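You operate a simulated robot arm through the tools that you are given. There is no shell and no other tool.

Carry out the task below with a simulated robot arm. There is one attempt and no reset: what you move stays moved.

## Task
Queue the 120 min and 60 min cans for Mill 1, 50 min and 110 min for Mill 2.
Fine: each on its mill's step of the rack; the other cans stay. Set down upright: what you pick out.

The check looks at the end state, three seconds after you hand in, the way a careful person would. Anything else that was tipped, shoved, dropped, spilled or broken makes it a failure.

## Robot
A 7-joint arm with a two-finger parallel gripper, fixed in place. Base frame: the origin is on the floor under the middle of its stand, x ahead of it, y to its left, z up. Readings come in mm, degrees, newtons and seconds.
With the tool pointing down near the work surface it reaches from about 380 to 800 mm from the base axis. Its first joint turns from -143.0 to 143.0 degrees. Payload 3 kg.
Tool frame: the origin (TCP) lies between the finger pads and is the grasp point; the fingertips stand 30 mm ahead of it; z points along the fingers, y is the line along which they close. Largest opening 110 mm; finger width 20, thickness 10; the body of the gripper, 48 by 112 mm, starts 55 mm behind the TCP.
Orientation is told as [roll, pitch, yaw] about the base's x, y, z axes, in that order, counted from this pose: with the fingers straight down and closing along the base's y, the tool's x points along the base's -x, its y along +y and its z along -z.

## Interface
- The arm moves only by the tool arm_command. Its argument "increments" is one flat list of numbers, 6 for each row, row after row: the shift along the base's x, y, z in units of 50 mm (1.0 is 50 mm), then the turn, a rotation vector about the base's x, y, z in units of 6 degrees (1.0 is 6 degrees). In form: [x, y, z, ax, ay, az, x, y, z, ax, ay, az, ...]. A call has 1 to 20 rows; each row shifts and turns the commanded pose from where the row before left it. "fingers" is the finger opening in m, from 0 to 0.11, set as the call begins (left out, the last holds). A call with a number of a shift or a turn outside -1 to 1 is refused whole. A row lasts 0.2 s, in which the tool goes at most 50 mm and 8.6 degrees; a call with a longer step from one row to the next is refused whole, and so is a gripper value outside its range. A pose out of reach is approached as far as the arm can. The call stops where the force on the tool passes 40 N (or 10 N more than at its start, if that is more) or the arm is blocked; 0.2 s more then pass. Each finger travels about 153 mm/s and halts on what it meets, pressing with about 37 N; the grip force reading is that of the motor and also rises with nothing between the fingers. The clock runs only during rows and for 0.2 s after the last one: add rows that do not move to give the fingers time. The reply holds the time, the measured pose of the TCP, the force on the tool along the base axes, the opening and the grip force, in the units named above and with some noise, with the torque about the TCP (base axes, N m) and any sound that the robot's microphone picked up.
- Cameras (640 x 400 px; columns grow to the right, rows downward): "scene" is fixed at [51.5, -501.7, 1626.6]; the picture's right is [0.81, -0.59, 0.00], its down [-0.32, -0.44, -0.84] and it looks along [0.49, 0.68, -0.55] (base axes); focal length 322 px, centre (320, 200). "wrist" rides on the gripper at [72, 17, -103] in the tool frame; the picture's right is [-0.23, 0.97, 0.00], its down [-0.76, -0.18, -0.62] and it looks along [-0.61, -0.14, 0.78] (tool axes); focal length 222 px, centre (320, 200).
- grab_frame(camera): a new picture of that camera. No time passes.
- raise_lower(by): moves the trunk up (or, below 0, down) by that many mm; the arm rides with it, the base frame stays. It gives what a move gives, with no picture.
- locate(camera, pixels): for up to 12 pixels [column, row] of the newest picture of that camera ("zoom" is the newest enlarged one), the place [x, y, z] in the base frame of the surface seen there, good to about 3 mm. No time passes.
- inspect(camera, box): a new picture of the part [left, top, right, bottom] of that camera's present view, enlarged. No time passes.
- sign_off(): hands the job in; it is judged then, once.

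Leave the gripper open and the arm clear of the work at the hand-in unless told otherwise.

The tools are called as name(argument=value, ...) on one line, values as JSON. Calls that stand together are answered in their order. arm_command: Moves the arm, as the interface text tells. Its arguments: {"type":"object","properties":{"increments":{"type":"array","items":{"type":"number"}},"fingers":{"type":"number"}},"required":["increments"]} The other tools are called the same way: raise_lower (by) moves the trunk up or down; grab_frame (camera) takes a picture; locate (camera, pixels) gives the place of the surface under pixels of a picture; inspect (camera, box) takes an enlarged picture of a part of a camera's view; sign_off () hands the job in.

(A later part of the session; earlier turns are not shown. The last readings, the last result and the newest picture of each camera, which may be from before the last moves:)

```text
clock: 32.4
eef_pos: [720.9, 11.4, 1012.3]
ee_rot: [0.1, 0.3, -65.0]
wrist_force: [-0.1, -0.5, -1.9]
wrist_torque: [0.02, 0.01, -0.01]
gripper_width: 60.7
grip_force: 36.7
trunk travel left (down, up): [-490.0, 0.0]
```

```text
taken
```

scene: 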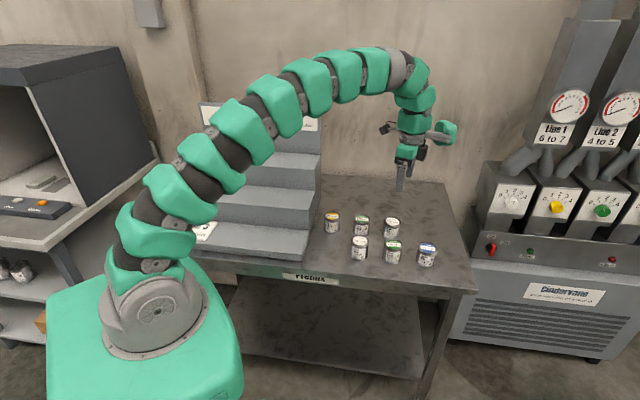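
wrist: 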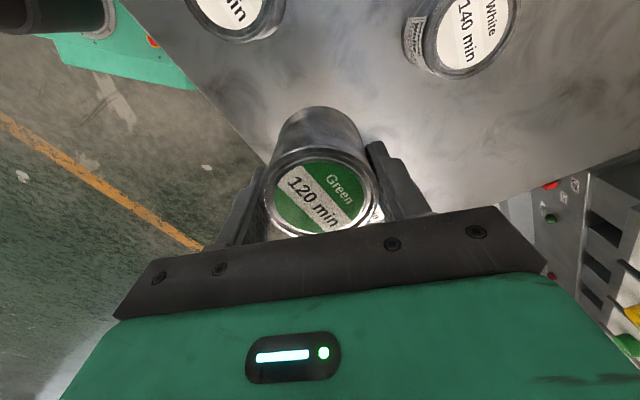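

Gripped and lifted. Raising to z≈1187, then moving to the area in front of Mill 1's free part (562, 477).

arm_command(increments=[0, 0, 0.5, 0, 0, 0, 0, 0, 0.5, 0, 0, 0, 0, 0, 0.5, 0, 0, 0, 0, 0, 0.5, 0, 0, 0, 0, 0, 0.5, 0, 0, 0, 0, 0, 0.5, 0, 0, 0, 0, 0, 0.5, 0, 0, 0], fingers=0.04)

arm_command(increments=[-0.1867, 0.5481, 0, 0, 0, 0, -0.1867, 0.5481, 0, 0, 0, 0, -0.1867, 0.5481, 0, 0, 0, 0, -0.1867, 0.5481, 0, 0, 0, 0, -0.1867, 0.5481, 0, 0, 0, 0, -0.1867, 0.5481, 0, 0, 0, 0, -0.1867, 0.5481, 0, 0, 0, 0, -0.1867, 0.5481, 0, 0, 0, 0, -0.1867, 0.5481, 0, 0, 0, 0, -0.1867, 0.5481, 0, 0, 0, 0, -0.1867, 0.5481, 0, 0, 0, 0, -0.1867, 0.5481, 0, 0, 0, 0, -0.1867, 0.5481, 0, 0, 0, 0, -0.1867, 0.5481, 0, 0, 0, 0, -0.1867, 0.5481, 0, 0, 0, 0, -0.1867, 0.5481, 0, 0, 0, 0, -0.1867, 0.5481, 0, 0, 0, 0, 0, 0, 0, 0, 0, 0], fingers=0.04)

inspect(camera="scene", box=[200, 70, 340, 210])

grab_frame(camera="wrist")

```text
clock: 34.0
eef_pos: [721.7, 12.8, 1185.4]
ee_rot: [-0.1, 0.4, -64.9]
wrist_force: [0.9, 0.2, -1.7]
wrist_torque: [0.01, 0.0, 0.03]
gripper_width: 60.7
grip_force: 36.9
trunk travel left (down, up): [-490.0, 0.0]
```

```text
clock: 37.8
eef_pos: [562.7, 477.7, 1185.5]
ee_rot: [0.1, 0.3, -65.0]
wrist_force: [0.3, 0.5, -2.7]
wrist_torque: [-0.02, -0.01, 0.01]
gripper_width: 60.6
grip_force: 37.5
trunk travel left (down, up): [-490.0, 0.0]
```

```text
2.86 times, centred on (270, 140) of scene
```

zoom: 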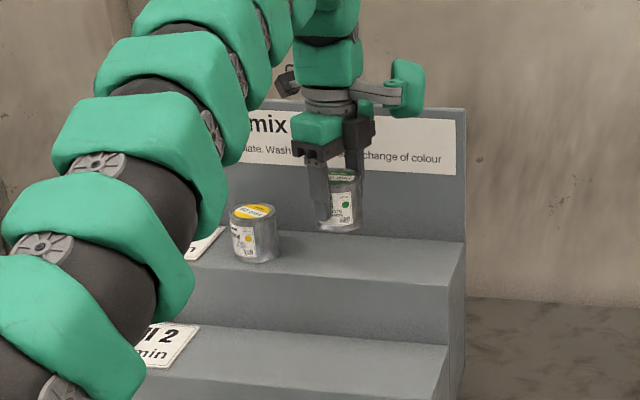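

```text
taken
```

wrist: 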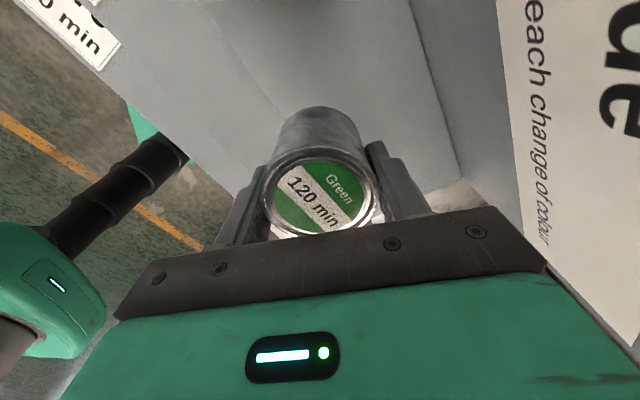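

On track. Lowering to z≈1150, then outward along +v by 23 mm in small steps to (579, 494).

arm_command(increments=[0, 0, -0.4, 0, 0, 0, 0, 0, -0.3, 0, 0, 0, 0.1087, 0.1087, 0, 0, 0, 0, 0.1087, 0.1087, 0, 0, 0, 0, 0.1087, 0.1087, 0, 0, 0, 0, 0, 0, 0, 0, 0, 0], fingers=0.04)

inspect(camera="scene", box=[200, 70, 340, 210])

```text
clock: 39.2
eef_pos: [579.3, 495.3, 1151.1]
ee_rot: [0.1, 0.3, -65.1]
wrist_force: [-1.5, -0.1, -2.2]
wrist_torque: [-0.01, -0.03, 0.0]
gripper_width: 60.9
grip_force: 36.9
trunk travel left (down, up): [-490.0, 0.0]
```

```text
2.86 times, centred on (270, 140) of scene
```

zoom: 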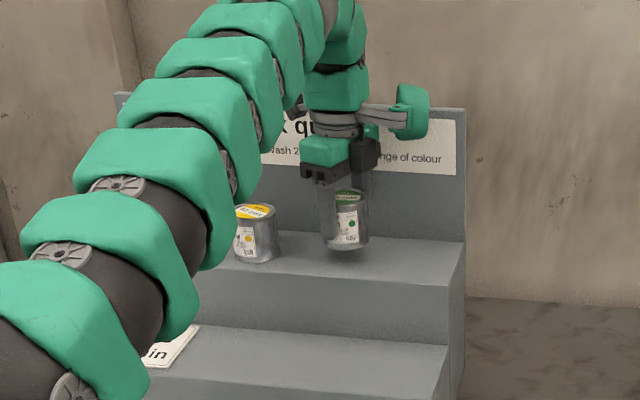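

Clear of the panel, no force. Lowering to ~1122, then 1 mm steps until the can seats.

arm_command(increments=[0, 0, -0.2, 0, 0, 0, 0, 0, -0.2, 0, 0, 0, 0, 0, -0.14, 0, 0, 0, 0, 0, -0.02, 0, 0, 0, 0, 0, -0.02, 0, 0, 0, 0, 0, 0, 0, 0, 0], fingers=0.04)

inspect(camera="scene", box=[250, 110, 320, 170])

```text
clock: 40.6
eef_pos: [580.5, 492.8, 1122.3]
ee_rot: [0.0, 0.3, -65.0]
wrist_force: [-0.1, -0.6, -1.0]
wrist_torque: [-0.04, 0.07, 0.0]
gripper_width: 60.6
grip_force: 37.1
trunk travel left (down, up): [-490.0, 0.0]
```

```text
6.67 times, centred on (285, 140) of scene
```

zoom: 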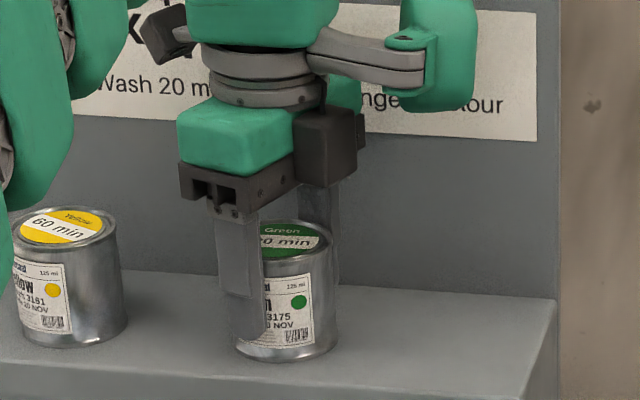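

Almost seated, no contact force yet. Three more 1 mm steps.

arm_command(increments=[0, 0, -0.02, 0, 0, 0, 0, 0, -0.02, 0, 0, 0, 0, 0, -0.01, 0, 0, 0, 0, 0, 0, 0, 0, 0], fingers=0.04)

```text
clock: 41.6
eef_pos: [579.0, 493.6, 1122.3]
ee_rot: [0.4, 0.5, -64.9]
wrist_force: [8.8, 6.1, 25.3]
wrist_torque: [-0.1, 0.22, -0.08]
gripper_width: 60.5
grip_force: 36.9
trunk travel left (down, up): [-490.0, 0.0]
```

Seated (25 N). I ease up 1 mm to relieve the preload, then open.

arm_command(increments=[0, 0, 0.025, 0, 0, 0, 0, 0, 0, 0, 0, 0], fingers=0.04)

arm_command(increments=[0, 0, 0, 0, 0, 0, 0, 0, 0, 0, 0, 0, 0, 0, 0, 0, 0, 0], fingers=0.08)

grab_frame(camera="wrist")

inspect(camera="scene", box=[250, 110, 320, 170])

```text
clock: 42.2
eef_pos: [578.4, 494.4, 1122.0]
ee_rot: [0.2, 0.3, -65.0]
wrist_force: [6.5, 5.0, 20.0]
wrist_torque: [0.18, 0.01, -0.06]
gripper_width: 60.7
grip_force: 37.0
trunk travel left (down, up): [-490.0, 0.0]
```

```text
clock: 43.0
eef_pos: [578.5, 494.0, 1121.7]
ee_rot: [0.1, 0.4, -65.0]
wrist_force: [-0.1, -0.7, -0.4]
wrist_torque: [0.0, -0.04, 0.04]
gripper_width: 79.9
grip_force: 0.0
trunk travel left (down, up): [-490.0, 0.0]
```

```text
taken
```

wrist: 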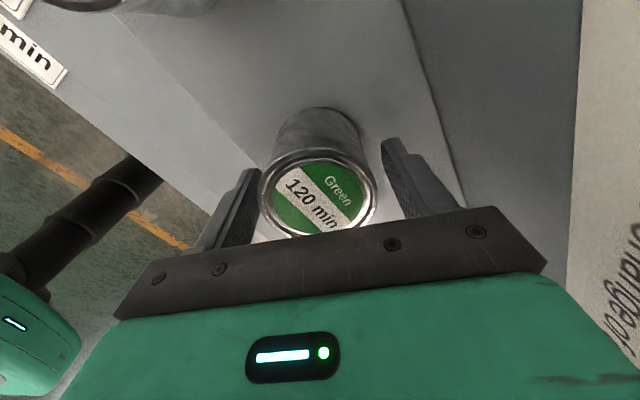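

```text
6.67 times, centred on (285, 140) of scene
```

zoom: 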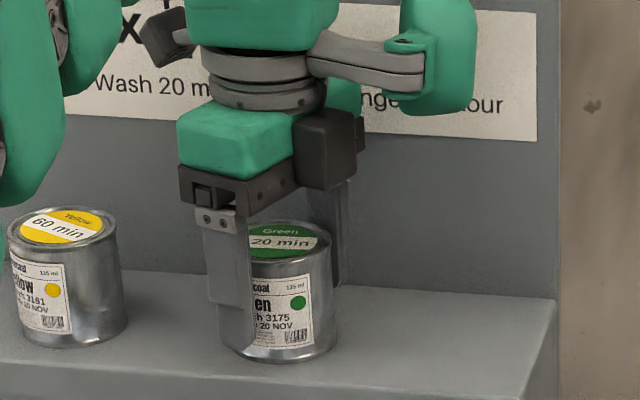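

Can is upright. I open a bit wider (95 mm) so both fingers are surely clear, then rise straight up.

arm_command(increments=[0, 0, 0, 0, 0, 0, 0, 0, 0, 0, 0, 0, 0, 0, 0.1, 0, 0, 0, 0, 0, 0.3, 0, 0, 0, 0, 0, 0.4, 0, 0, 0, 0, 0, 0.5, 0, 0, 0, 0, 0, 0, 0, 0, 0], fingers=0.095)

grab_frame(camera="wrist")

inspect(camera="scene", box=[190, 80, 330, 220])

```text
clock: 44.6
eef_pos: [580.3, 494.2, 1186.7]
ee_rot: [0.0, 0.3, -64.9]
wrist_force: [0.2, -0.3, -0.2]
wrist_torque: [0.0, 0.04, -0.03]
gripper_width: 94.8
grip_force: 0.1
trunk travel left (down, up): [-490.0, 0.0]
```

```text
taken
```

wrist: 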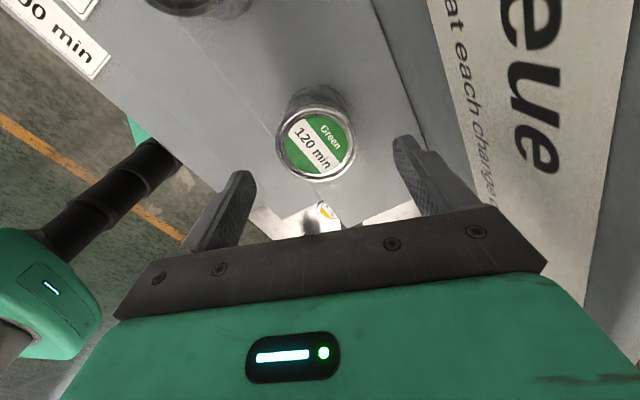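

```text
2.86 times, centred on (260, 150) of scene
```

zoom: 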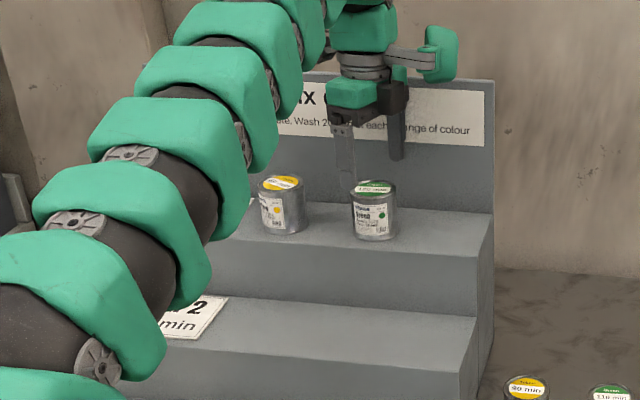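

Both Mill 1 cans stand well. Next, the 110 min can at (732, 179). Moving there at z≈1187.

arm_command(increments=[0.2542, -0.5247, 0, 0, -0.03, 0, 0.2542, -0.5247, 0, 0, 0, 0, 0.2542, -0.5247, 0, 0, 0, 0, 0.2542, -0.5247, 0, 0, 0, 0, 0.2542, -0.5247, 0, 0, 0, 0, 0.2542, -0.5247, 0, 0, 0, 0, 0.2542, -0.5247, 0, 0, 0, 0, 0.2542, -0.5247, 0, 0, 0, 0, 0.2542, -0.5247, 0, 0, 0, 0, 0.2542, -0.5247, 0, 0, 0, 0, 0.2542, -0.5247, 0, 0, 0, 0, 0.2542, -0.5247, 0, 0, 0, 0, 0, 0, 0, 0, 0, 0], fingers=0.085)

arm_command(increments=[0, 0, -0.6, 0, 0, 0, 0, 0, -0.6, 0, 0, 0, 0, 0, -0.6, 0, 0, 0, 0, 0, -0.6, 0, 0, 0, 0, 0, -0.6, 0, 0, 0, 0, 0, -0.6, 0, 0, 0, 0, 0, -0.6, 0, 0, 0, 0, 0, -0.28, 0, 0, 0, 0, 0, 0, 0, 0, 0], fingers=0.085)

grab_frame(camera="wrist")

inspect(camera="scene", box=[310, 170, 470, 290])

```text
clock: 47.4
eef_pos: [733.1, 178.8, 1184.8]
ee_rot: [0.3, 0.2, -65.0]
wrist_force: [0.1, 0.0, -0.4]
wrist_torque: [0.02, 0.01, 0.0]
gripper_width: 85.0
grip_force: 0.1
trunk travel left (down, up): [-490.0, 0.0]
```

```text
clock: 49.4
eef_pos: [731.2, 179.8, 961.0]
ee_rot: [0.3, 0.1, -65.0]
wrist_force: [0.2, 0.2, 0.8]
wrist_torque: [0.02, -0.02, 0.01]
gripper_width: 84.9
grip_force: 0.1
trunk travel left (down, up): [-490.0, 0.0]
```

```text
taken
```

wrist: 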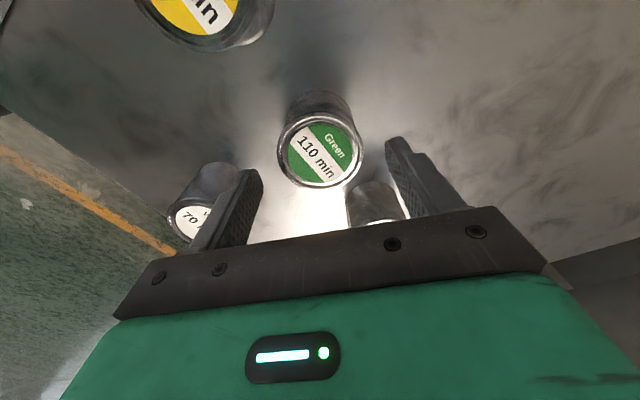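

```text
3.33 times, centred on (390, 230) of scene
```

zoom: 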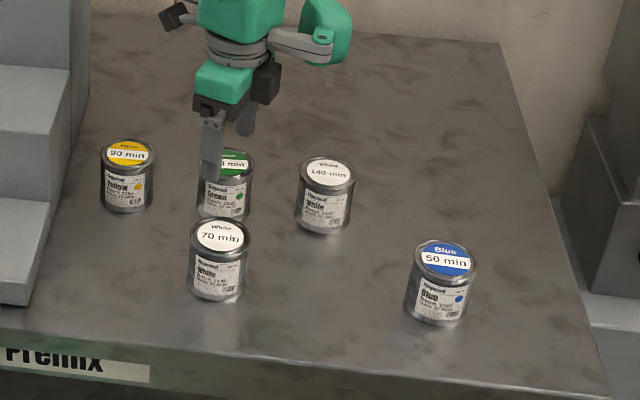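

Centred (lid at (320,154)). The front finger clears the 70 min can by ~40 mm. Descending to z≈905.

arm_command(increments=[0, 0, -0.4, 0, 0, 0, 0, 0, -0.4, 0, 0, 0, 0, 0, -0.3, 0, 0, 0, 0, 0, 0, 0, 0, 0], fingers=0.085)

grab_frame(camera="wrist")

```text
clock: 50.4
eef_pos: [732.2, 178.3, 906.8]
ee_rot: [0.3, 0.3, -65.0]
wrist_force: [0.2, -0.2, -0.3]
wrist_torque: [0.01, 0.0, 0.03]
gripper_width: 85.1
grip_force: 0.1
trunk travel left (down, up): [-490.0, 0.0]
```

```text
taken
```

wrist: 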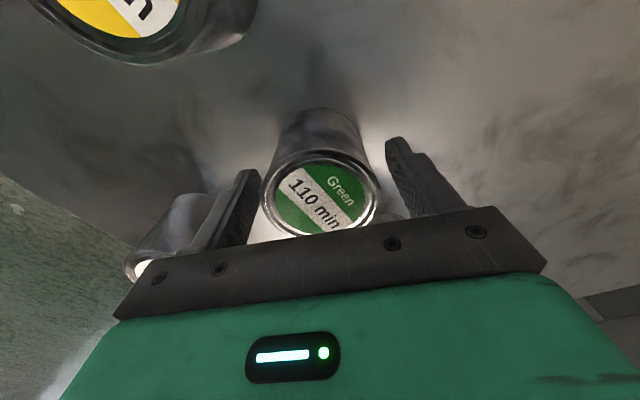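

Around the can. Closing, then lifting.

arm_command(increments=[0, 0, 0, 0, 0, 0, 0, 0, 0, 0, 0, 0, 0, 0, 0, 0, 0, 0], fingers=0.04)

arm_command(increments=[0, 0, 0.2, 0, 0, 0, 0, 0, 0.4, 0, 0, 0, 0, 0, 0.5, 0, 0, 0, 0, 0, 0.5, 0, 0, 0, 0, 0, 0.5, 0, 0, 0], fingers=0.04)

grab_frame(camera="wrist")

```text
clock: 51.2
eef_pos: [731.8, 179.4, 906.9]
ee_rot: [0.3, 0.4, -64.9]
wrist_force: [-0.8, -1.4, -0.2]
wrist_torque: [0.02, -0.02, -0.01]
gripper_width: 60.8
grip_force: 37.2
trunk travel left (down, up): [-490.0, 0.0]
```

```text
clock: 52.4
eef_pos: [731.8, 179.7, 1011.1]
ee_rot: [0.2, 0.2, -65.0]
wrist_force: [-0.2, 0.1, -1.8]
wrist_torque: [-0.02, 0.02, -0.02]
gripper_width: 60.4
grip_force: 37.1
trunk travel left (down, up): [-490.0, 0.0]
```

```text
taken
```

wrist: 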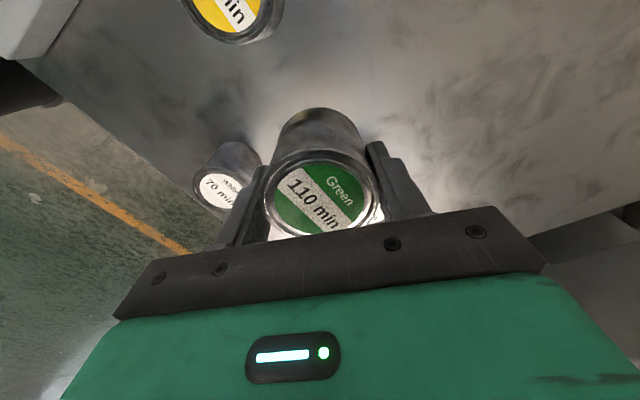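

Secure. Raising to z≈1186, then along the rack to above Mill 2 near the plate (406.6, 500).

arm_command(increments=[0, 0, 0.5, 0, 0, 0, 0, 0, 0.5, 0, 0, 0, 0, 0, 0.5, 0, 0, 0, 0, 0, 0.5, 0, 0, 0, 0, 0, 0.5, 0, 0, 0, 0, 0, 0.5, 0, 0, 0, 0, 0, 0.5, 0, 0, 0], fingers=0.04)

arm_command(increments=[-0.4066, 0.4006, 0, 0, 0, 0, -0.4066, 0.4006, 0, 0, 0, 0, -0.4066, 0.4006, 0, 0, 0, 0, -0.4066, 0.4006, 0, 0, 0, 0, -0.4066, 0.4006, 0, 0, 0, 0, -0.4066, 0.4006, 0, 0, 0, 0, -0.4066, 0.4006, 0, 0, 0, 0, -0.4066, 0.4006, 0, 0, 0, 0, -0.4066, 0.4006, 0, 0, 0, 0, -0.4066, 0.4006, 0, 0, 0, 0, -0.4066, 0.4006, 0, 0, 0, 0, -0.4066, 0.4006, 0, 0, 0, 0, -0.4066, 0.4006, 0, 0, 0, 0, -0.4066, 0.4006, 0, 0, 0, 0, -0.4066, 0.4006, 0, 0, 0, 0, -0.4066, 0.4006, 0, 0, 0, 0, 0, 0, 0, 0, 0, 0], fingers=0.04)

grab_frame(camera="scene")

grab_frame(camera="wrist")

```text
clock: 54.0
eef_pos: [732.3, 178.8, 1186.4]
ee_rot: [0.3, 0.3, -65.0]
wrist_force: [0.0, -0.4, -2.6]
wrist_torque: [0.01, -0.01, -0.01]
gripper_width: 60.5
grip_force: 36.5
trunk travel left (down, up): [-490.0, 0.0]
```

```text
clock: 57.6
eef_pos: [406.3, 499.9, 1186.6]
ee_rot: [0.1, 0.2, -65.1]
wrist_force: [0.5, -0.5, -1.6]
wrist_torque: [-0.02, 0.04, 0.0]
gripper_width: 60.6
grip_force: 37.0
trunk travel left (down, up): [-490.0, 0.0]
```

```text
taken
```

scene: 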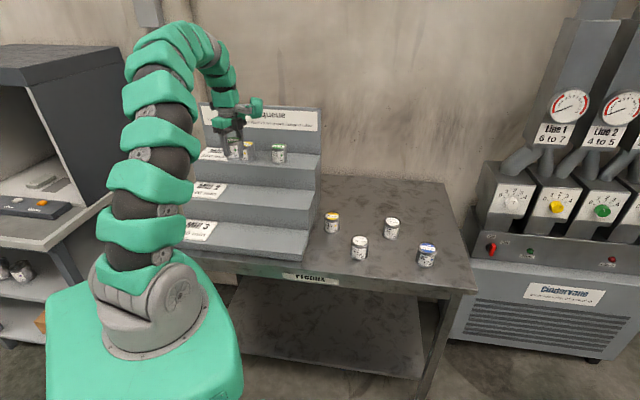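

```text
taken
```

wrist: 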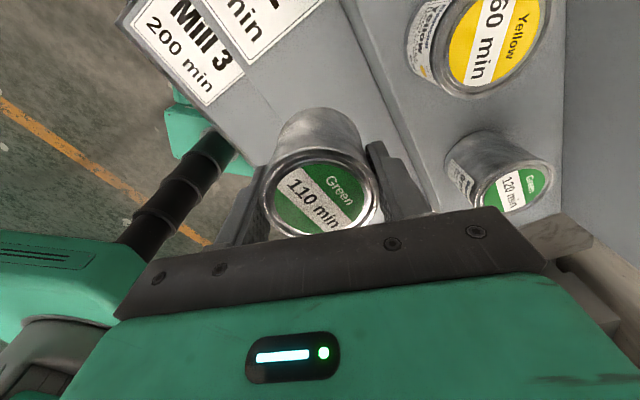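

Above Mill 2's near-plate spot. Descending to z≈1061 and checking clearance to the Mill 1 step and cans.

arm_command(increments=[0, 0, -0.5, 0, 0, 0, 0, 0, -0.5, 0, 0, 0, 0, 0, -0.5, 0, 0, 0, 0, 0, -0.5, 0, 0, 0, 0, 0, -0.5, 0, 0, 0, 0, 0, 0, 0, 0, 0], fingers=0.04)

inspect(camera="scene", box=[190, 90, 310, 210])

grab_frame(camera="wrist")

```text
clock: 59.0
eef_pos: [405.2, 499.3, 1062.4]
ee_rot: [0.3, 0.4, -65.0]
wrist_force: [-0.5, -0.3, -2.1]
wrist_torque: [-0.01, 0.0, -0.02]
gripper_width: 60.4
grip_force: 36.5
trunk travel left (down, up): [-490.0, 0.0]
```

```text
3.33 times, centred on (250, 150) of scene
```

zoom: 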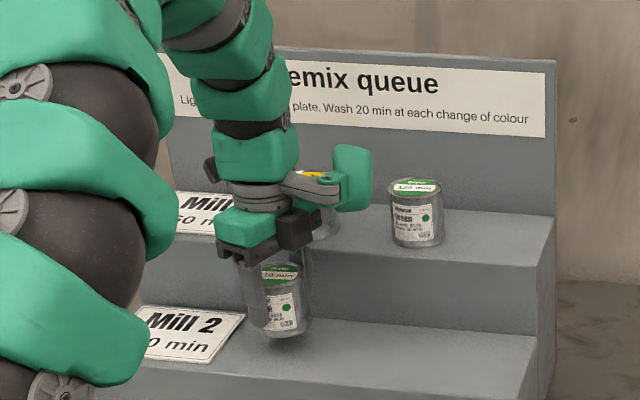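

```text
taken
```

wrist: 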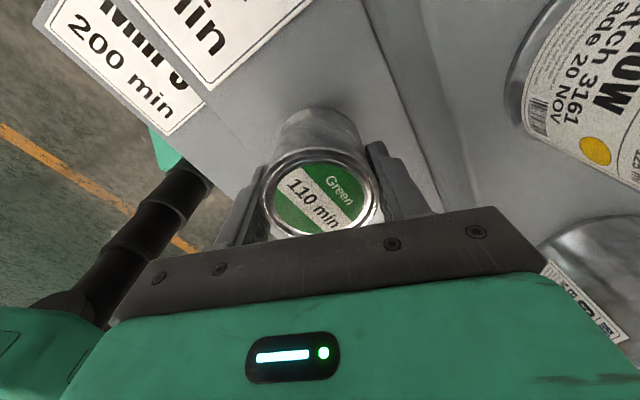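

Let me measure the gap between the green part and the Mill 1 cans before going lower.

locate(camera="zoom", pixels=[[370, 165], [360, 205], [345, 150], [365, 185], [330, 205], [415, 187], [312, 174], [400, 230], [392, 215]])

```text
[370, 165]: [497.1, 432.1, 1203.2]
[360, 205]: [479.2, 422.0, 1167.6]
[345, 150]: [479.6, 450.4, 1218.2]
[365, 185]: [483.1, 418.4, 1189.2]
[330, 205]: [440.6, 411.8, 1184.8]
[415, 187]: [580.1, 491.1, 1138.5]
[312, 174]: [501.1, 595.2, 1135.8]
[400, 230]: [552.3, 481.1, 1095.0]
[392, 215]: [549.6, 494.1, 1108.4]
```

The green part stays ≥25 mm away from the 120 min can. Lowering to ~1033 and then seating with small steps.

arm_command(increments=[0, 0, -0.2, 0, 0, 0, 0, 0, -0.2, 0, 0, 0, 0, 0, -0.14, 0, 0, 0, 0, 0, -0.02, 0, 0, 0, 0, 0, -0.02, 0, 0, 0, 0, 0, 0, 0, 0, 0], fingers=0.04)

inspect(camera="scene", box=[210, 140, 290, 200])

```text
clock: 60.4
eef_pos: [407.0, 498.3, 1032.5]
ee_rot: [0.3, 0.2, -65.0]
wrist_force: [-0.4, 0.3, -1.2]
wrist_torque: [0.0, -0.02, 0.0]
gripper_width: 60.8
grip_force: 37.3
trunk travel left (down, up): [-490.0, 0.0]
```

```text
6.67 times, centred on (250, 170) of scene
```

zoom: 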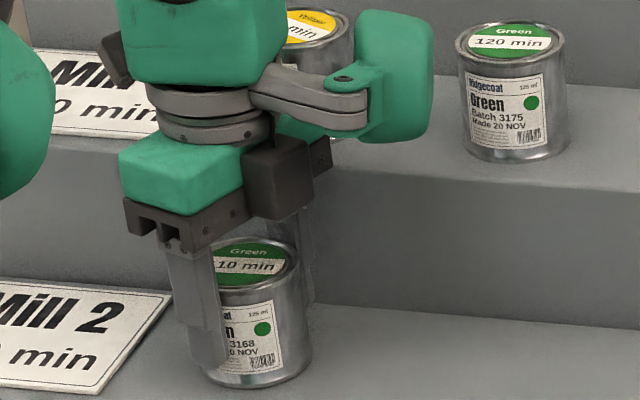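

Almost touching; two more 1 mm steps.

arm_command(increments=[0, 0, -0.02, 0, 0, 0, 0, 0, -0.015, 0, 0, 0, 0, 0, 0, 0, 0, 0], fingers=0.04)

```text
clock: 61.2
eef_pos: [406.0, 499.7, 1032.3]
ee_rot: [0.4, 0.3, -65.0]
wrist_force: [0.2, 0.4, 7.5]
wrist_torque: [-0.09, 0.2, -0.05]
gripper_width: 60.8
grip_force: 36.8
trunk travel left (down, up): [-490.0, 0.0]
```

Seated (7.5 N). Opening the fingers.

arm_command(increments=[0, 0, 0, 0, 0, 0, 0, 0, 0, 0, 0, 0, 0, 0, 0, 0, 0, 0], fingers=0.085)

grab_frame(camera="wrist")

inspect(camera="scene", box=[210, 140, 290, 200])

```text
clock: 62.0
eef_pos: [406.6, 499.6, 1031.5]
ee_rot: [0.2, 0.2, -65.0]
wrist_force: [-0.5, -0.2, -0.1]
wrist_torque: [0.0, -0.01, -0.01]
gripper_width: 85.1
grip_force: 0.1
trunk travel left (down, up): [-490.0, 0.0]
```

```text
taken
```

wrist: 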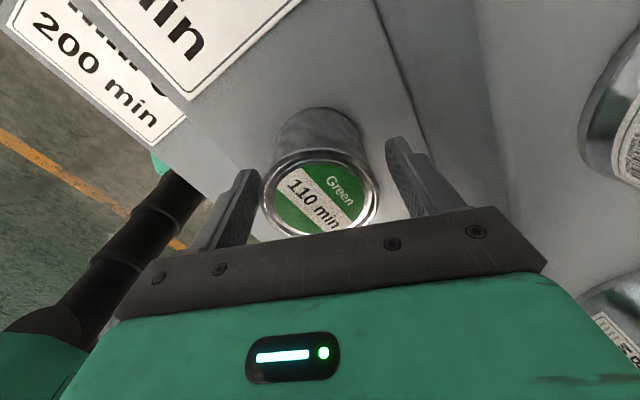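

```text
6.67 times, centred on (250, 170) of scene
```

zoom: 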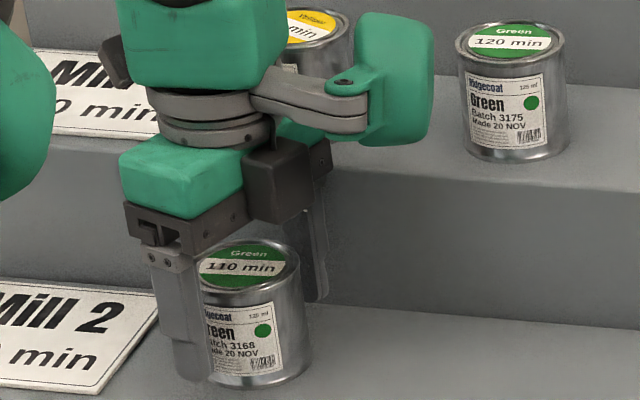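

110 min stands upright by the Mill 2 plate. Rising straight to z≈1186, then travelling toward the blue 50 min can (802.6, -64.2), first to (745, -60).

arm_command(increments=[0, 0, 0.1, 0, 0, 0, 0, 0, 0.3, 0, 0, 0, 0, 0, 0.5, 0, 0, 0, 0, 0, 0.6, 0, 0, 0, 0, 0, 0.6, 0, 0, 0, 0, 0, 0.6, 0, 0, 0, 0, 0, 0.4, 0, 0, 0], fingers=0.085)

arm_command(increments=[0.3384, -0.5596, 0, 0, 0, 0, 0.3384, -0.5596, 0, 0, 0, 0, 0.3384, -0.5596, 0, 0, 0, 0, 0.3384, -0.5596, 0, 0, 0, 0, 0.3384, -0.5596, 0, 0, 0, 0, 0.3384, -0.5596, 0, 0, 0, 0, 0.3384, -0.5596, 0, 0, 0, 0, 0.3384, -0.5596, 0, 0, 0, 0, 0.3384, -0.5596, 0, 0, 0, 0, 0.3384, -0.5596, 0, 0, 0, 0, 0.3384, -0.5596, 0, 0, 0, 0, 0.3384, -0.5596, 0, 0, 0, 0, 0.3384, -0.5596, 0, 0, 0, 0, 0.3384, -0.5596, 0, 0, 0, 0, 0.3384, -0.5596, 0, 0, 0, 0, 0.3384, -0.5596, 0, 0, 0, 0, 0.3384, -0.5596, 0, 0, 0, 0, 0.3384, -0.5596, 0, 0, 0, 0, 0.3384, -0.5596, 0, 0, 0, 0, 0.3384, -0.5596, 0, 0, 0, 0], fingers=0.085)

grab_frame(camera="scene")

```text
clock: 63.6
eef_pos: [406.2, 498.6, 1187.7]
ee_rot: [0.2, 0.2, -65.0]
wrist_force: [-0.1, -0.9, 0.3]
wrist_torque: [-0.02, -0.02, 0.01]
gripper_width: 85.0
grip_force: 0.1
trunk travel left (down, up): [-490.0, 0.0]
```

```text
clock: 67.8
eef_pos: [745.5, -62.0, 1184.1]
ee_rot: [0.2, 0.2, -65.0]
wrist_force: [0.4, -0.7, 0.0]
wrist_torque: [0.03, 0.03, -0.01]
gripper_width: 85.1
grip_force: 0.1
trunk travel left (down, up): [-490.0, 0.0]
```

```text
taken
```

scene: 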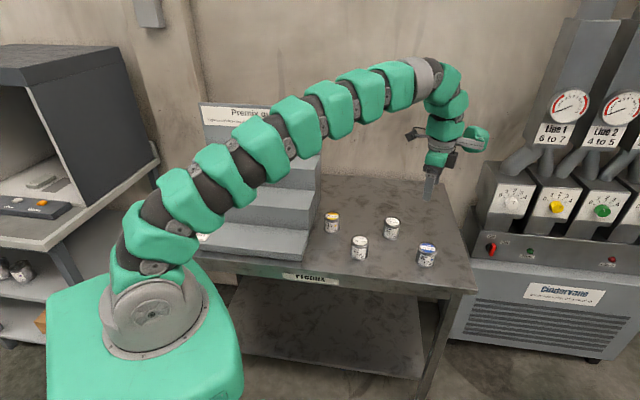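

Now descending here to z≈975 (tips ~23 mm above lid height), then extending outward to the blue can to see how far it reaches.

arm_command(increments=[0, 0, -0.6, 0, 0, 0, 0, 0, -0.6, 0, 0, 0, 0, 0, -0.6, 0, 0, 0, 0, 0, -0.6, 0, 0, 0, 0, 0, -0.6, 0, 0, 0, 0, 0, -0.6, 0, 0, 0, 0, 0, -0.6, 0, 0, 0, 0, 0, 0, 0, 0, 0], fingers=0.085)

arm_command(increments=[0.285, -0.01, 0, 0, 0, 0, 0.285, -0.01, 0, 0, 0, 0, 0.285, -0.01, 0, 0, 0, 0, 0.285, -0.01, 0, 0, 0, 0, 0, 0, 0, 0, 0, 0], fingers=0.085)

grab_frame(camera="wrist")

inspect(camera="scene", box=[340, 130, 500, 280])

```text
clock: 69.6
eef_pos: [745.2, -60.7, 976.5]
ee_rot: [0.3, 0.1, -65.0]
wrist_force: [0.4, 0.2, 0.1]
wrist_torque: [-0.02, -0.01, 0.02]
gripper_width: 84.8
grip_force: 0.0
trunk travel left (down, up): [-490.0, 0.0]
```

```text
clock: 70.8
eef_pos: [801.0, -63.6, 976.9]
ee_rot: [0.2, 0.2, -65.0]
wrist_force: [-0.3, -0.3, -0.4]
wrist_torque: [0.04, 0.02, 0.02]
gripper_width: 85.1
grip_force: 0.1
trunk travel left (down, up): [-490.0, 0.0]
```

```text
taken
```

wrist: 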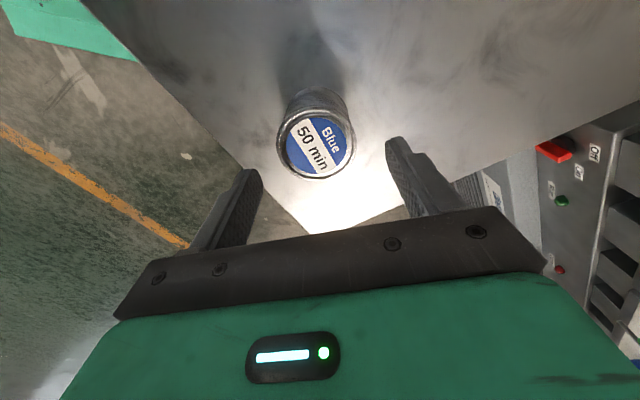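

```text
2.67 times, centred on (420, 205) of scene
```

zoom: 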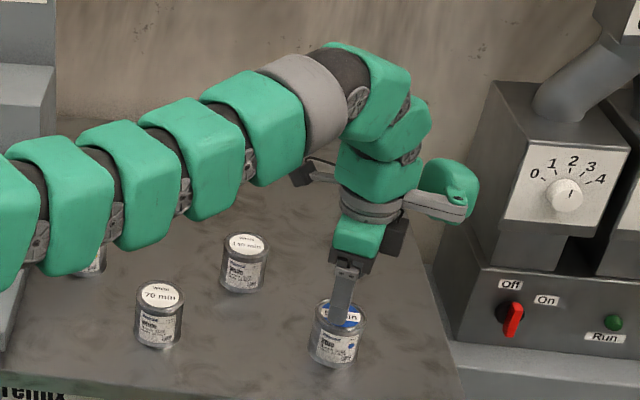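

Reached (801, -63.6). Before lowering I check the distance from the green part to the dispenser machine on the right.

locate(camera="zoom", pixels=[[470, 200], [460, 215], [475, 180], [460, 240], [455, 330], [480, 140], [510, 300], [440, 290], [400, 235], [445, 170]])

locate(camera="wrist", pixels=[[316, 148], [280, 148], [354, 148], [540, 160], [520, 230], [505, 190]])

```text
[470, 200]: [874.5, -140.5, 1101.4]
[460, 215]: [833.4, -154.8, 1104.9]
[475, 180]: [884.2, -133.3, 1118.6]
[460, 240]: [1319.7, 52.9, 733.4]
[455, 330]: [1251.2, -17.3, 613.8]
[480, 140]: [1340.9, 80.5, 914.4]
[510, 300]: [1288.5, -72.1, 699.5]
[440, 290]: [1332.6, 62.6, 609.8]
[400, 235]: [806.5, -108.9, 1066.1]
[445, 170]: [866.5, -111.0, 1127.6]
```

```text
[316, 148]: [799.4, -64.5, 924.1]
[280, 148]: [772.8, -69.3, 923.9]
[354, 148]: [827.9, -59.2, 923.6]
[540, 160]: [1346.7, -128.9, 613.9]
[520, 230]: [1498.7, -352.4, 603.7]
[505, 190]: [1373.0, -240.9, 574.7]
```

The machine is >350 mm away. The can's lid centre reads (800, -64), directly under the TCP. Lowering to z≈906.

arm_command(increments=[-0.01, -0.01, -0.5, 0, 0, 0, 0, 0, -0.5, 0, 0, 0, 0, 0, -0.4, 0, 0, 0, 0, 0, 0, 0, 0, 0], fingers=0.085)

grab_frame(camera="wrist")

```text
clock: 71.8
eef_pos: [794.0, -62.6, 906.1]
ee_rot: [0.2, 0.4, -65.0]
wrist_force: [0.4, 0.4, -0.3]
wrist_torque: [-0.01, 0.03, 0.03]
gripper_width: 84.9
grip_force: 0.2
out of reach, approached as far as the arm can: row 2
trunk travel left (down, up): [-490.0, 0.0]
```

```text
taken
```

wrist: 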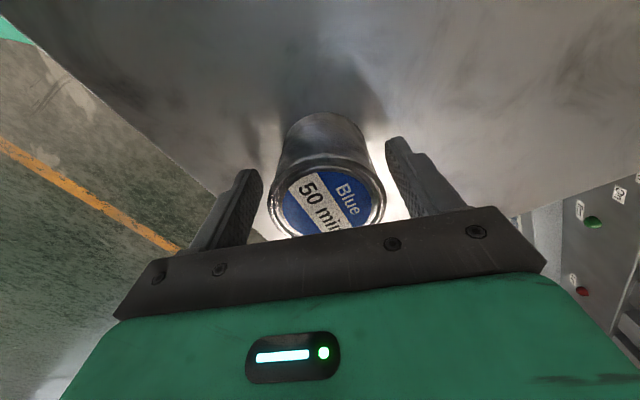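

The arm falls ~6 mm short at this height. Better: go back up to z≈976, extend over the can, and use the trunk to lower vertically.

arm_command(increments=[0, 0, 0.4, 0, 0, 0, 0, 0, 0.5, 0, 0, 0, 0, 0, 0.5, 0, 0, 0, 0.07, -0.015, 0, 0, 0, 0, 0.06, -0.015, 0, 0, 0, 0, 0, 0, 0, 0, 0, 0], fingers=0.085)

grab_frame(camera="wrist")

```text
clock: 73.2
eef_pos: [800.1, -63.9, 975.9]
ee_rot: [0.3, 0.3, -64.9]
wrist_force: [0.0, 0.0, 0.4]
wrist_torque: [-0.03, 0.0, -0.02]
gripper_width: 85.0
grip_force: 0.1
out of reach, approached as far as the arm can: row 5
trunk travel left (down, up): [-490.0, 0.0]
```

```text
taken
```

wrist: 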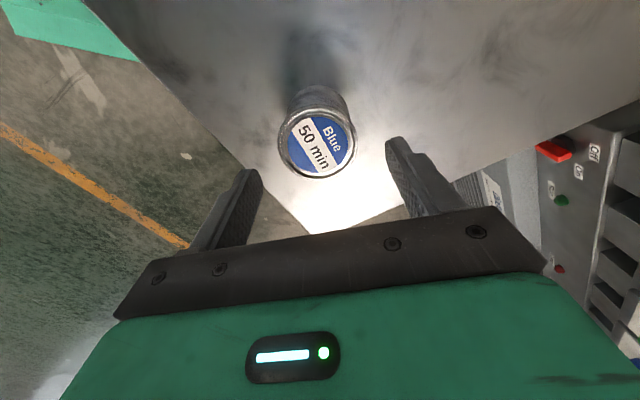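

Now over the can at (800, -64, 976). Lowering the trunk by 40 mm first and checking that it descends straight.

raise_lower(by=-40)

grab_frame(camera="wrist")

```text
clock: 74.0
eef_pos: [801.1, -64.5, 935.9]
ee_rot: [0.4, 0.3, -65.1]
wrist_force: [-0.1, 0.4, 1.1]
wrist_torque: [-0.02, -0.02, 0.02]
gripper_width: 84.9
grip_force: 0.1
trunk travel left (down, up): [-450.0, 40.0]
```

```text
taken
```

wrist: 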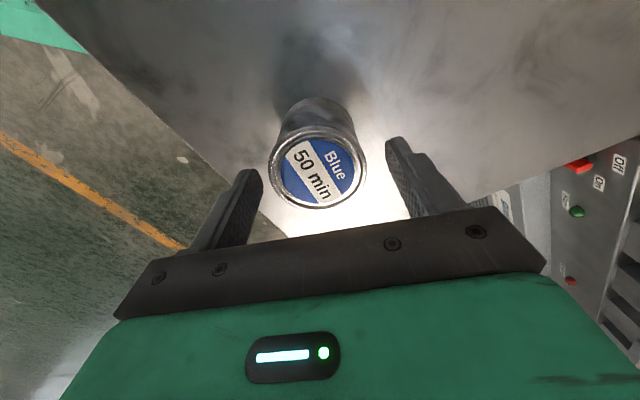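

Straight descent, can well centred. Lowering the trunk another 29 mm to TCP z≈907.

raise_lower(by=-29)

grab_frame(camera="wrist")

```text
clock: 74.8
eef_pos: [799.5, -64.2, 907.3]
ee_rot: [0.4, 0.3, -65.1]
wrist_force: [0.0, -0.5, -0.2]
wrist_torque: [-0.02, 0.03, -0.03]
gripper_width: 84.8
grip_force: 0.1
trunk travel left (down, up): [-421.0, 69.0]
```

```text
taken
```

wrist: 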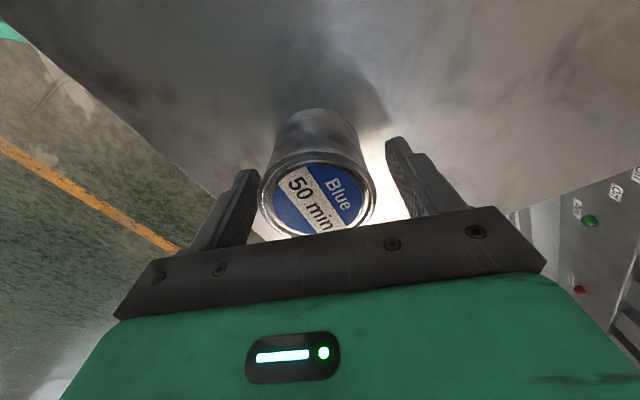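

The can is between the pads. Closing the fingers.

arm_command(increments=[0, 0, 0, 0, 0, 0, 0, 0, 0, 0, 0, 0, 0, 0, 0, 0, 0, 0], fingers=0.04)

raise_lower(by=69)

grab_frame(camera="wrist")

```text
clock: 75.5
eef_pos: [800.7, -63.4, 906.9]
ee_rot: [0.3, 0.4, -65.1]
wrist_force: [0.0, -1.1, 1.3]
wrist_torque: [-0.1, 0.05, 0.06]
gripper_width: 60.9
grip_force: 37.0
trunk travel left (down, up): [-421.0, 69.0]
```

```text
clock: 76.6
eef_pos: [800.9, -64.2, 975.7]
ee_rot: [0.3, 0.2, -64.9]
wrist_force: [0.0, 0.0, -1.6]
wrist_torque: [0.0, 0.02, 0.0]
gripper_width: 60.5
grip_force: 37.1
trunk travel left (down, up): [-490.0, 0.0]
```

```text
taken
```

wrist: 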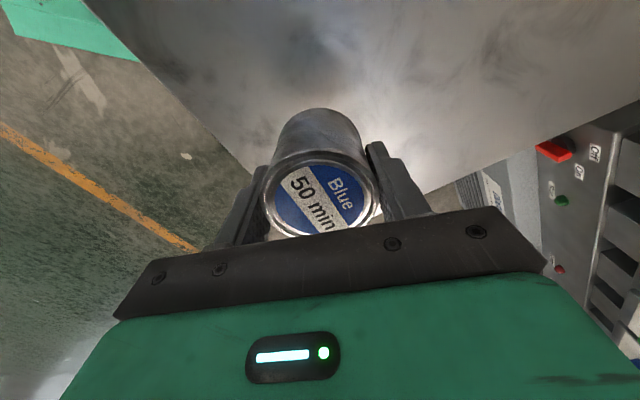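

Lifted clear. Retracting 60 mm inward while rising to z≈1186, then travelling to above Mill 2's second place (495.7, 410.8).

arm_command(increments=[0, 0, 0.3, 0, 0, 0, -0.4, 0, 0.3, 0, 0, 0, -0.4, 0, 0.4, 0, 0, 0, -0.4, 0, 0.4, 0, 0, 0, 0, 0, 0.5, 0, 0, 0, 0, 0, 0.5, 0, 0, 0, 0, 0, 0.5, 0, 0, 0, 0, 0, 0.5, 0, 0, 0, 0, 0, 0.5, 0, 0, 0, 0, 0, 0.3, 0, 0, 0, 0, 0, 0, 0, 0, 0], fingers=0.04)

```text
clock: 79.0
eef_pos: [739.8, -64.6, 1186.4]
ee_rot: [0.3, 0.3, -65.1]
wrist_force: [0.4, -0.3, -2.0]
wrist_torque: [0.01, 0.01, 0.04]
gripper_width: 60.7
grip_force: 36.6
trunk travel left (down, up): [-490.0, 0.0]
```

At (740, -64.5, 1186) with the can held. Travelling to (495.7, 410.8).

arm_command(increments=[-0.2718, 0.5278, 0, 0, 0, 0, -0.2718, 0.5278, 0, 0, 0, 0, -0.2718, 0.5278, 0, 0, 0, 0, -0.2718, 0.5278, 0, 0, 0, 0, -0.2718, 0.5278, 0, 0, 0, 0, -0.2718, 0.5278, 0, 0, 0, 0, -0.2718, 0.5278, 0, 0, 0, 0, -0.2718, 0.5278, 0, 0, 0, 0, -0.2718, 0.5278, 0, 0, 0, 0, -0.2718, 0.5278, 0, 0, 0, 0, -0.2718, 0.5278, 0, 0, 0, 0, -0.2718, 0.5278, 0, 0, 0, 0, -0.2718, 0.5278, 0, 0, 0, 0, -0.2718, 0.5278, 0, 0, 0, 0, -0.2718, 0.5278, 0, 0, 0, 0, -0.2718, 0.5278, 0, 0, 0, 0, -0.2718, 0.5278, 0, 0, 0, 0, -0.2718, 0.5278, 0, 0, 0, 0, 0, 0, 0, 0, 0, 0], fingers=0.04)

inspect(camera="scene", box=[180, 80, 340, 240])

grab_frame(camera="wrist")

```text
clock: 83.0
eef_pos: [495.5, 411.7, 1187.3]
ee_rot: [0.3, 0.2, -65.0]
wrist_force: [0.0, 0.0, -2.1]
wrist_torque: [-0.03, -0.04, 0.01]
gripper_width: 60.6
grip_force: 36.9
trunk travel left (down, up): [-490.0, 0.0]
```

```text
2.50 times, centred on (260, 160) of scene
```

zoom: 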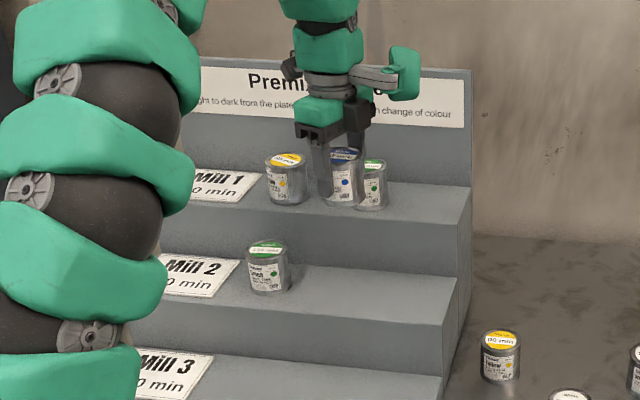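

```text
taken
```

wrist: 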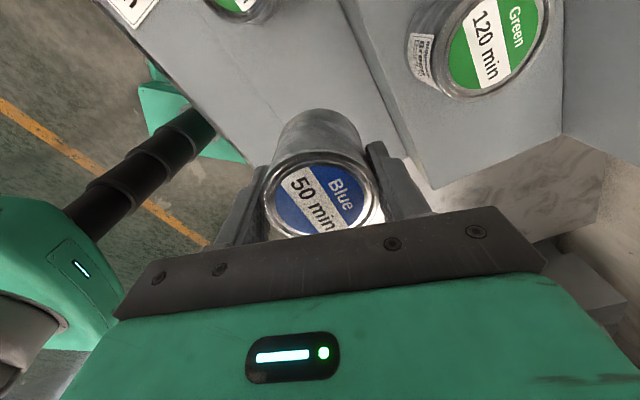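

Over the free place, 126 mm right of the 110 min can. Descending to z≈1061.

arm_command(increments=[0, 0, -0.5, 0, 0, 0, 0, 0, -0.5, 0, 0, 0, 0, 0, -0.5, 0, 0, 0, 0, 0, -0.5, 0, 0, 0, 0, 0, -0.5, 0, 0, 0, 0, 0, 0, 0, 0, 0], fingers=0.04)

inspect(camera="scene", box=[200, 100, 320, 220])

grab_frame(camera="wrist")

```text
clock: 84.4
eef_pos: [494.7, 410.5, 1061.7]
ee_rot: [0.3, 0.3, -65.0]
wrist_force: [-0.6, 0.0, -1.9]
wrist_torque: [0.0, -0.02, 0.0]
gripper_width: 60.6
grip_force: 37.3
trunk travel left (down, up): [-490.0, 0.0]
```

```text
3.33 times, centred on (260, 160) of scene
```

zoom: 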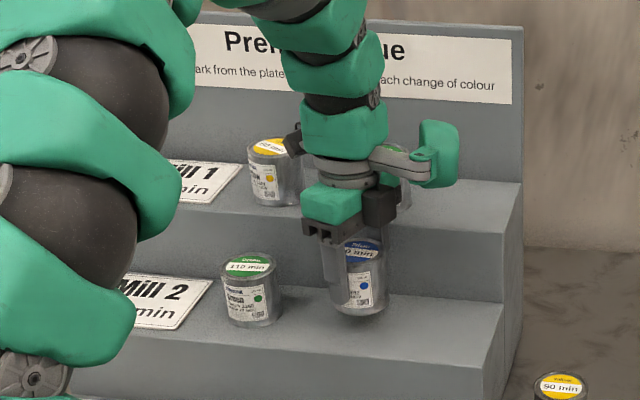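

```text
taken
```

wrist: 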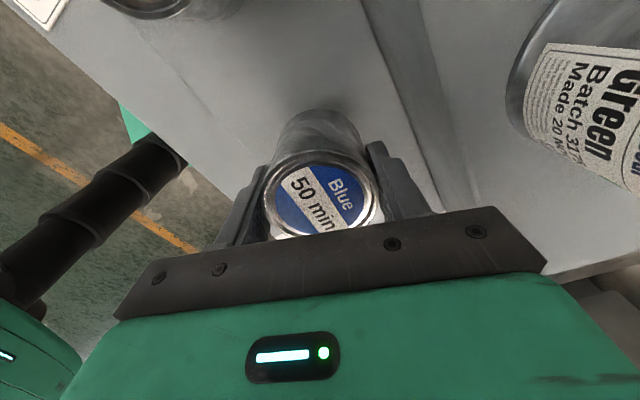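

Clear on all sides (camera block ~37 mm from the 60 min can). Lowering to ~1033, then 1 mm steps.

arm_command(increments=[0, 0, -0.2, 0, 0, 0, 0, 0, -0.2, 0, 0, 0, 0, 0, -0.14, 0, 0, 0, 0, 0, -0.02, 0, 0, 0, 0, 0, -0.02, 0, 0, 0, 0, 0, 0, 0, 0, 0], fingers=0.04)

inspect(camera="scene", box=[230, 140, 310, 200])

```text
clock: 85.8
eef_pos: [495.7, 411.2, 1032.8]
ee_rot: [0.3, 0.3, -65.1]
wrist_force: [0.3, 0.5, -2.1]
wrist_torque: [0.0, -0.01, 0.01]
gripper_width: 60.3
grip_force: 37.1
trunk travel left (down, up): [-490.0, 0.0]
```

```text
6.67 times, centred on (270, 170) of scene
```

zoom: 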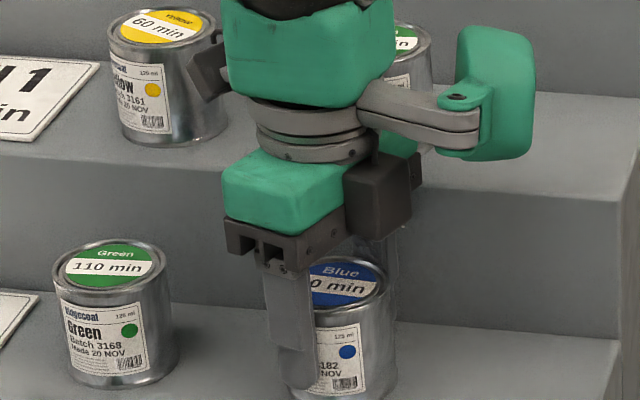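

Checking the camera block's real distance to the 60 min can with locate before the last mm.

locate(camera="zoom", pixels=[[205, 70], [195, 80], [180, 110], [165, 40], [215, 50], [300, 110]])

arm_command(increments=[0, 0, -0.02, 0, 0, 0, 0, 0, -0.015, 0, 0, 0, 0, 0, 0, 0, 0, 0], fingers=0.04)

```text
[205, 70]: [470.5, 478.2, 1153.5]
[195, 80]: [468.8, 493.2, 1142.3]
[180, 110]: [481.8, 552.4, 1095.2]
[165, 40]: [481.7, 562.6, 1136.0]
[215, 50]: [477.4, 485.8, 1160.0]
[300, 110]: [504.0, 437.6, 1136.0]
```

```text
clock: 86.6
eef_pos: [495.6, 410.6, 1031.7]
ee_rot: [0.4, 0.3, -65.0]
wrist_force: [2.6, 1.7, 22.8]
wrist_torque: [-0.24, 0.54, 0.04]
gripper_width: 60.5
grip_force: 37.0
trunk travel left (down, up): [-490.0, 0.0]
```

The camera block is >50 mm from the 60 min can. The blue can is seated (23 N). I ease up 1 mm and open the fingers.

arm_command(increments=[0, 0, 0.02, 0, 0, 0, 0, 0, 0, 0, 0, 0], fingers=0.04)

arm_command(increments=[0, 0, 0, 0, 0, 0, 0, 0, 0, 0, 0, 0, 0, 0, 0, 0, 0, 0], fingers=0.085)

grab_frame(camera="wrist")

inspect(camera="scene", box=[230, 140, 310, 200])

```text
clock: 87.2
eef_pos: [496.0, 409.8, 1031.6]
ee_rot: [0.4, 0.3, -65.1]
wrist_force: [5.6, 3.1, 18.1]
wrist_torque: [0.04, 0.22, -0.04]
gripper_width: 60.8
grip_force: 37.0
trunk travel left (down, up): [-490.0, 0.0]
```

```text
clock: 88.0
eef_pos: [495.3, 412.0, 1031.4]
ee_rot: [0.3, 0.3, -65.0]
wrist_force: [0.1, -0.3, 0.2]
wrist_torque: [0.03, 0.02, -0.04]
gripper_width: 85.0
grip_force: 0.0
trunk travel left (down, up): [-490.0, 0.0]
```

```text
taken
```

wrist: 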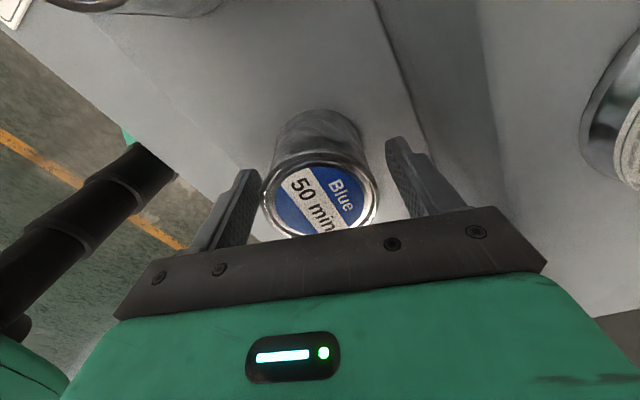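

```text
6.67 times, centred on (270, 170) of scene
```

zoom: 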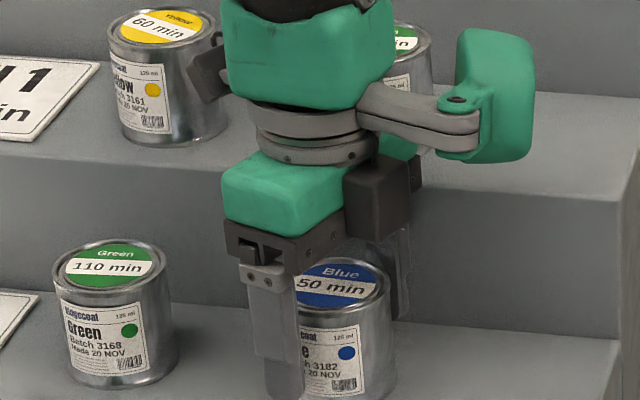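

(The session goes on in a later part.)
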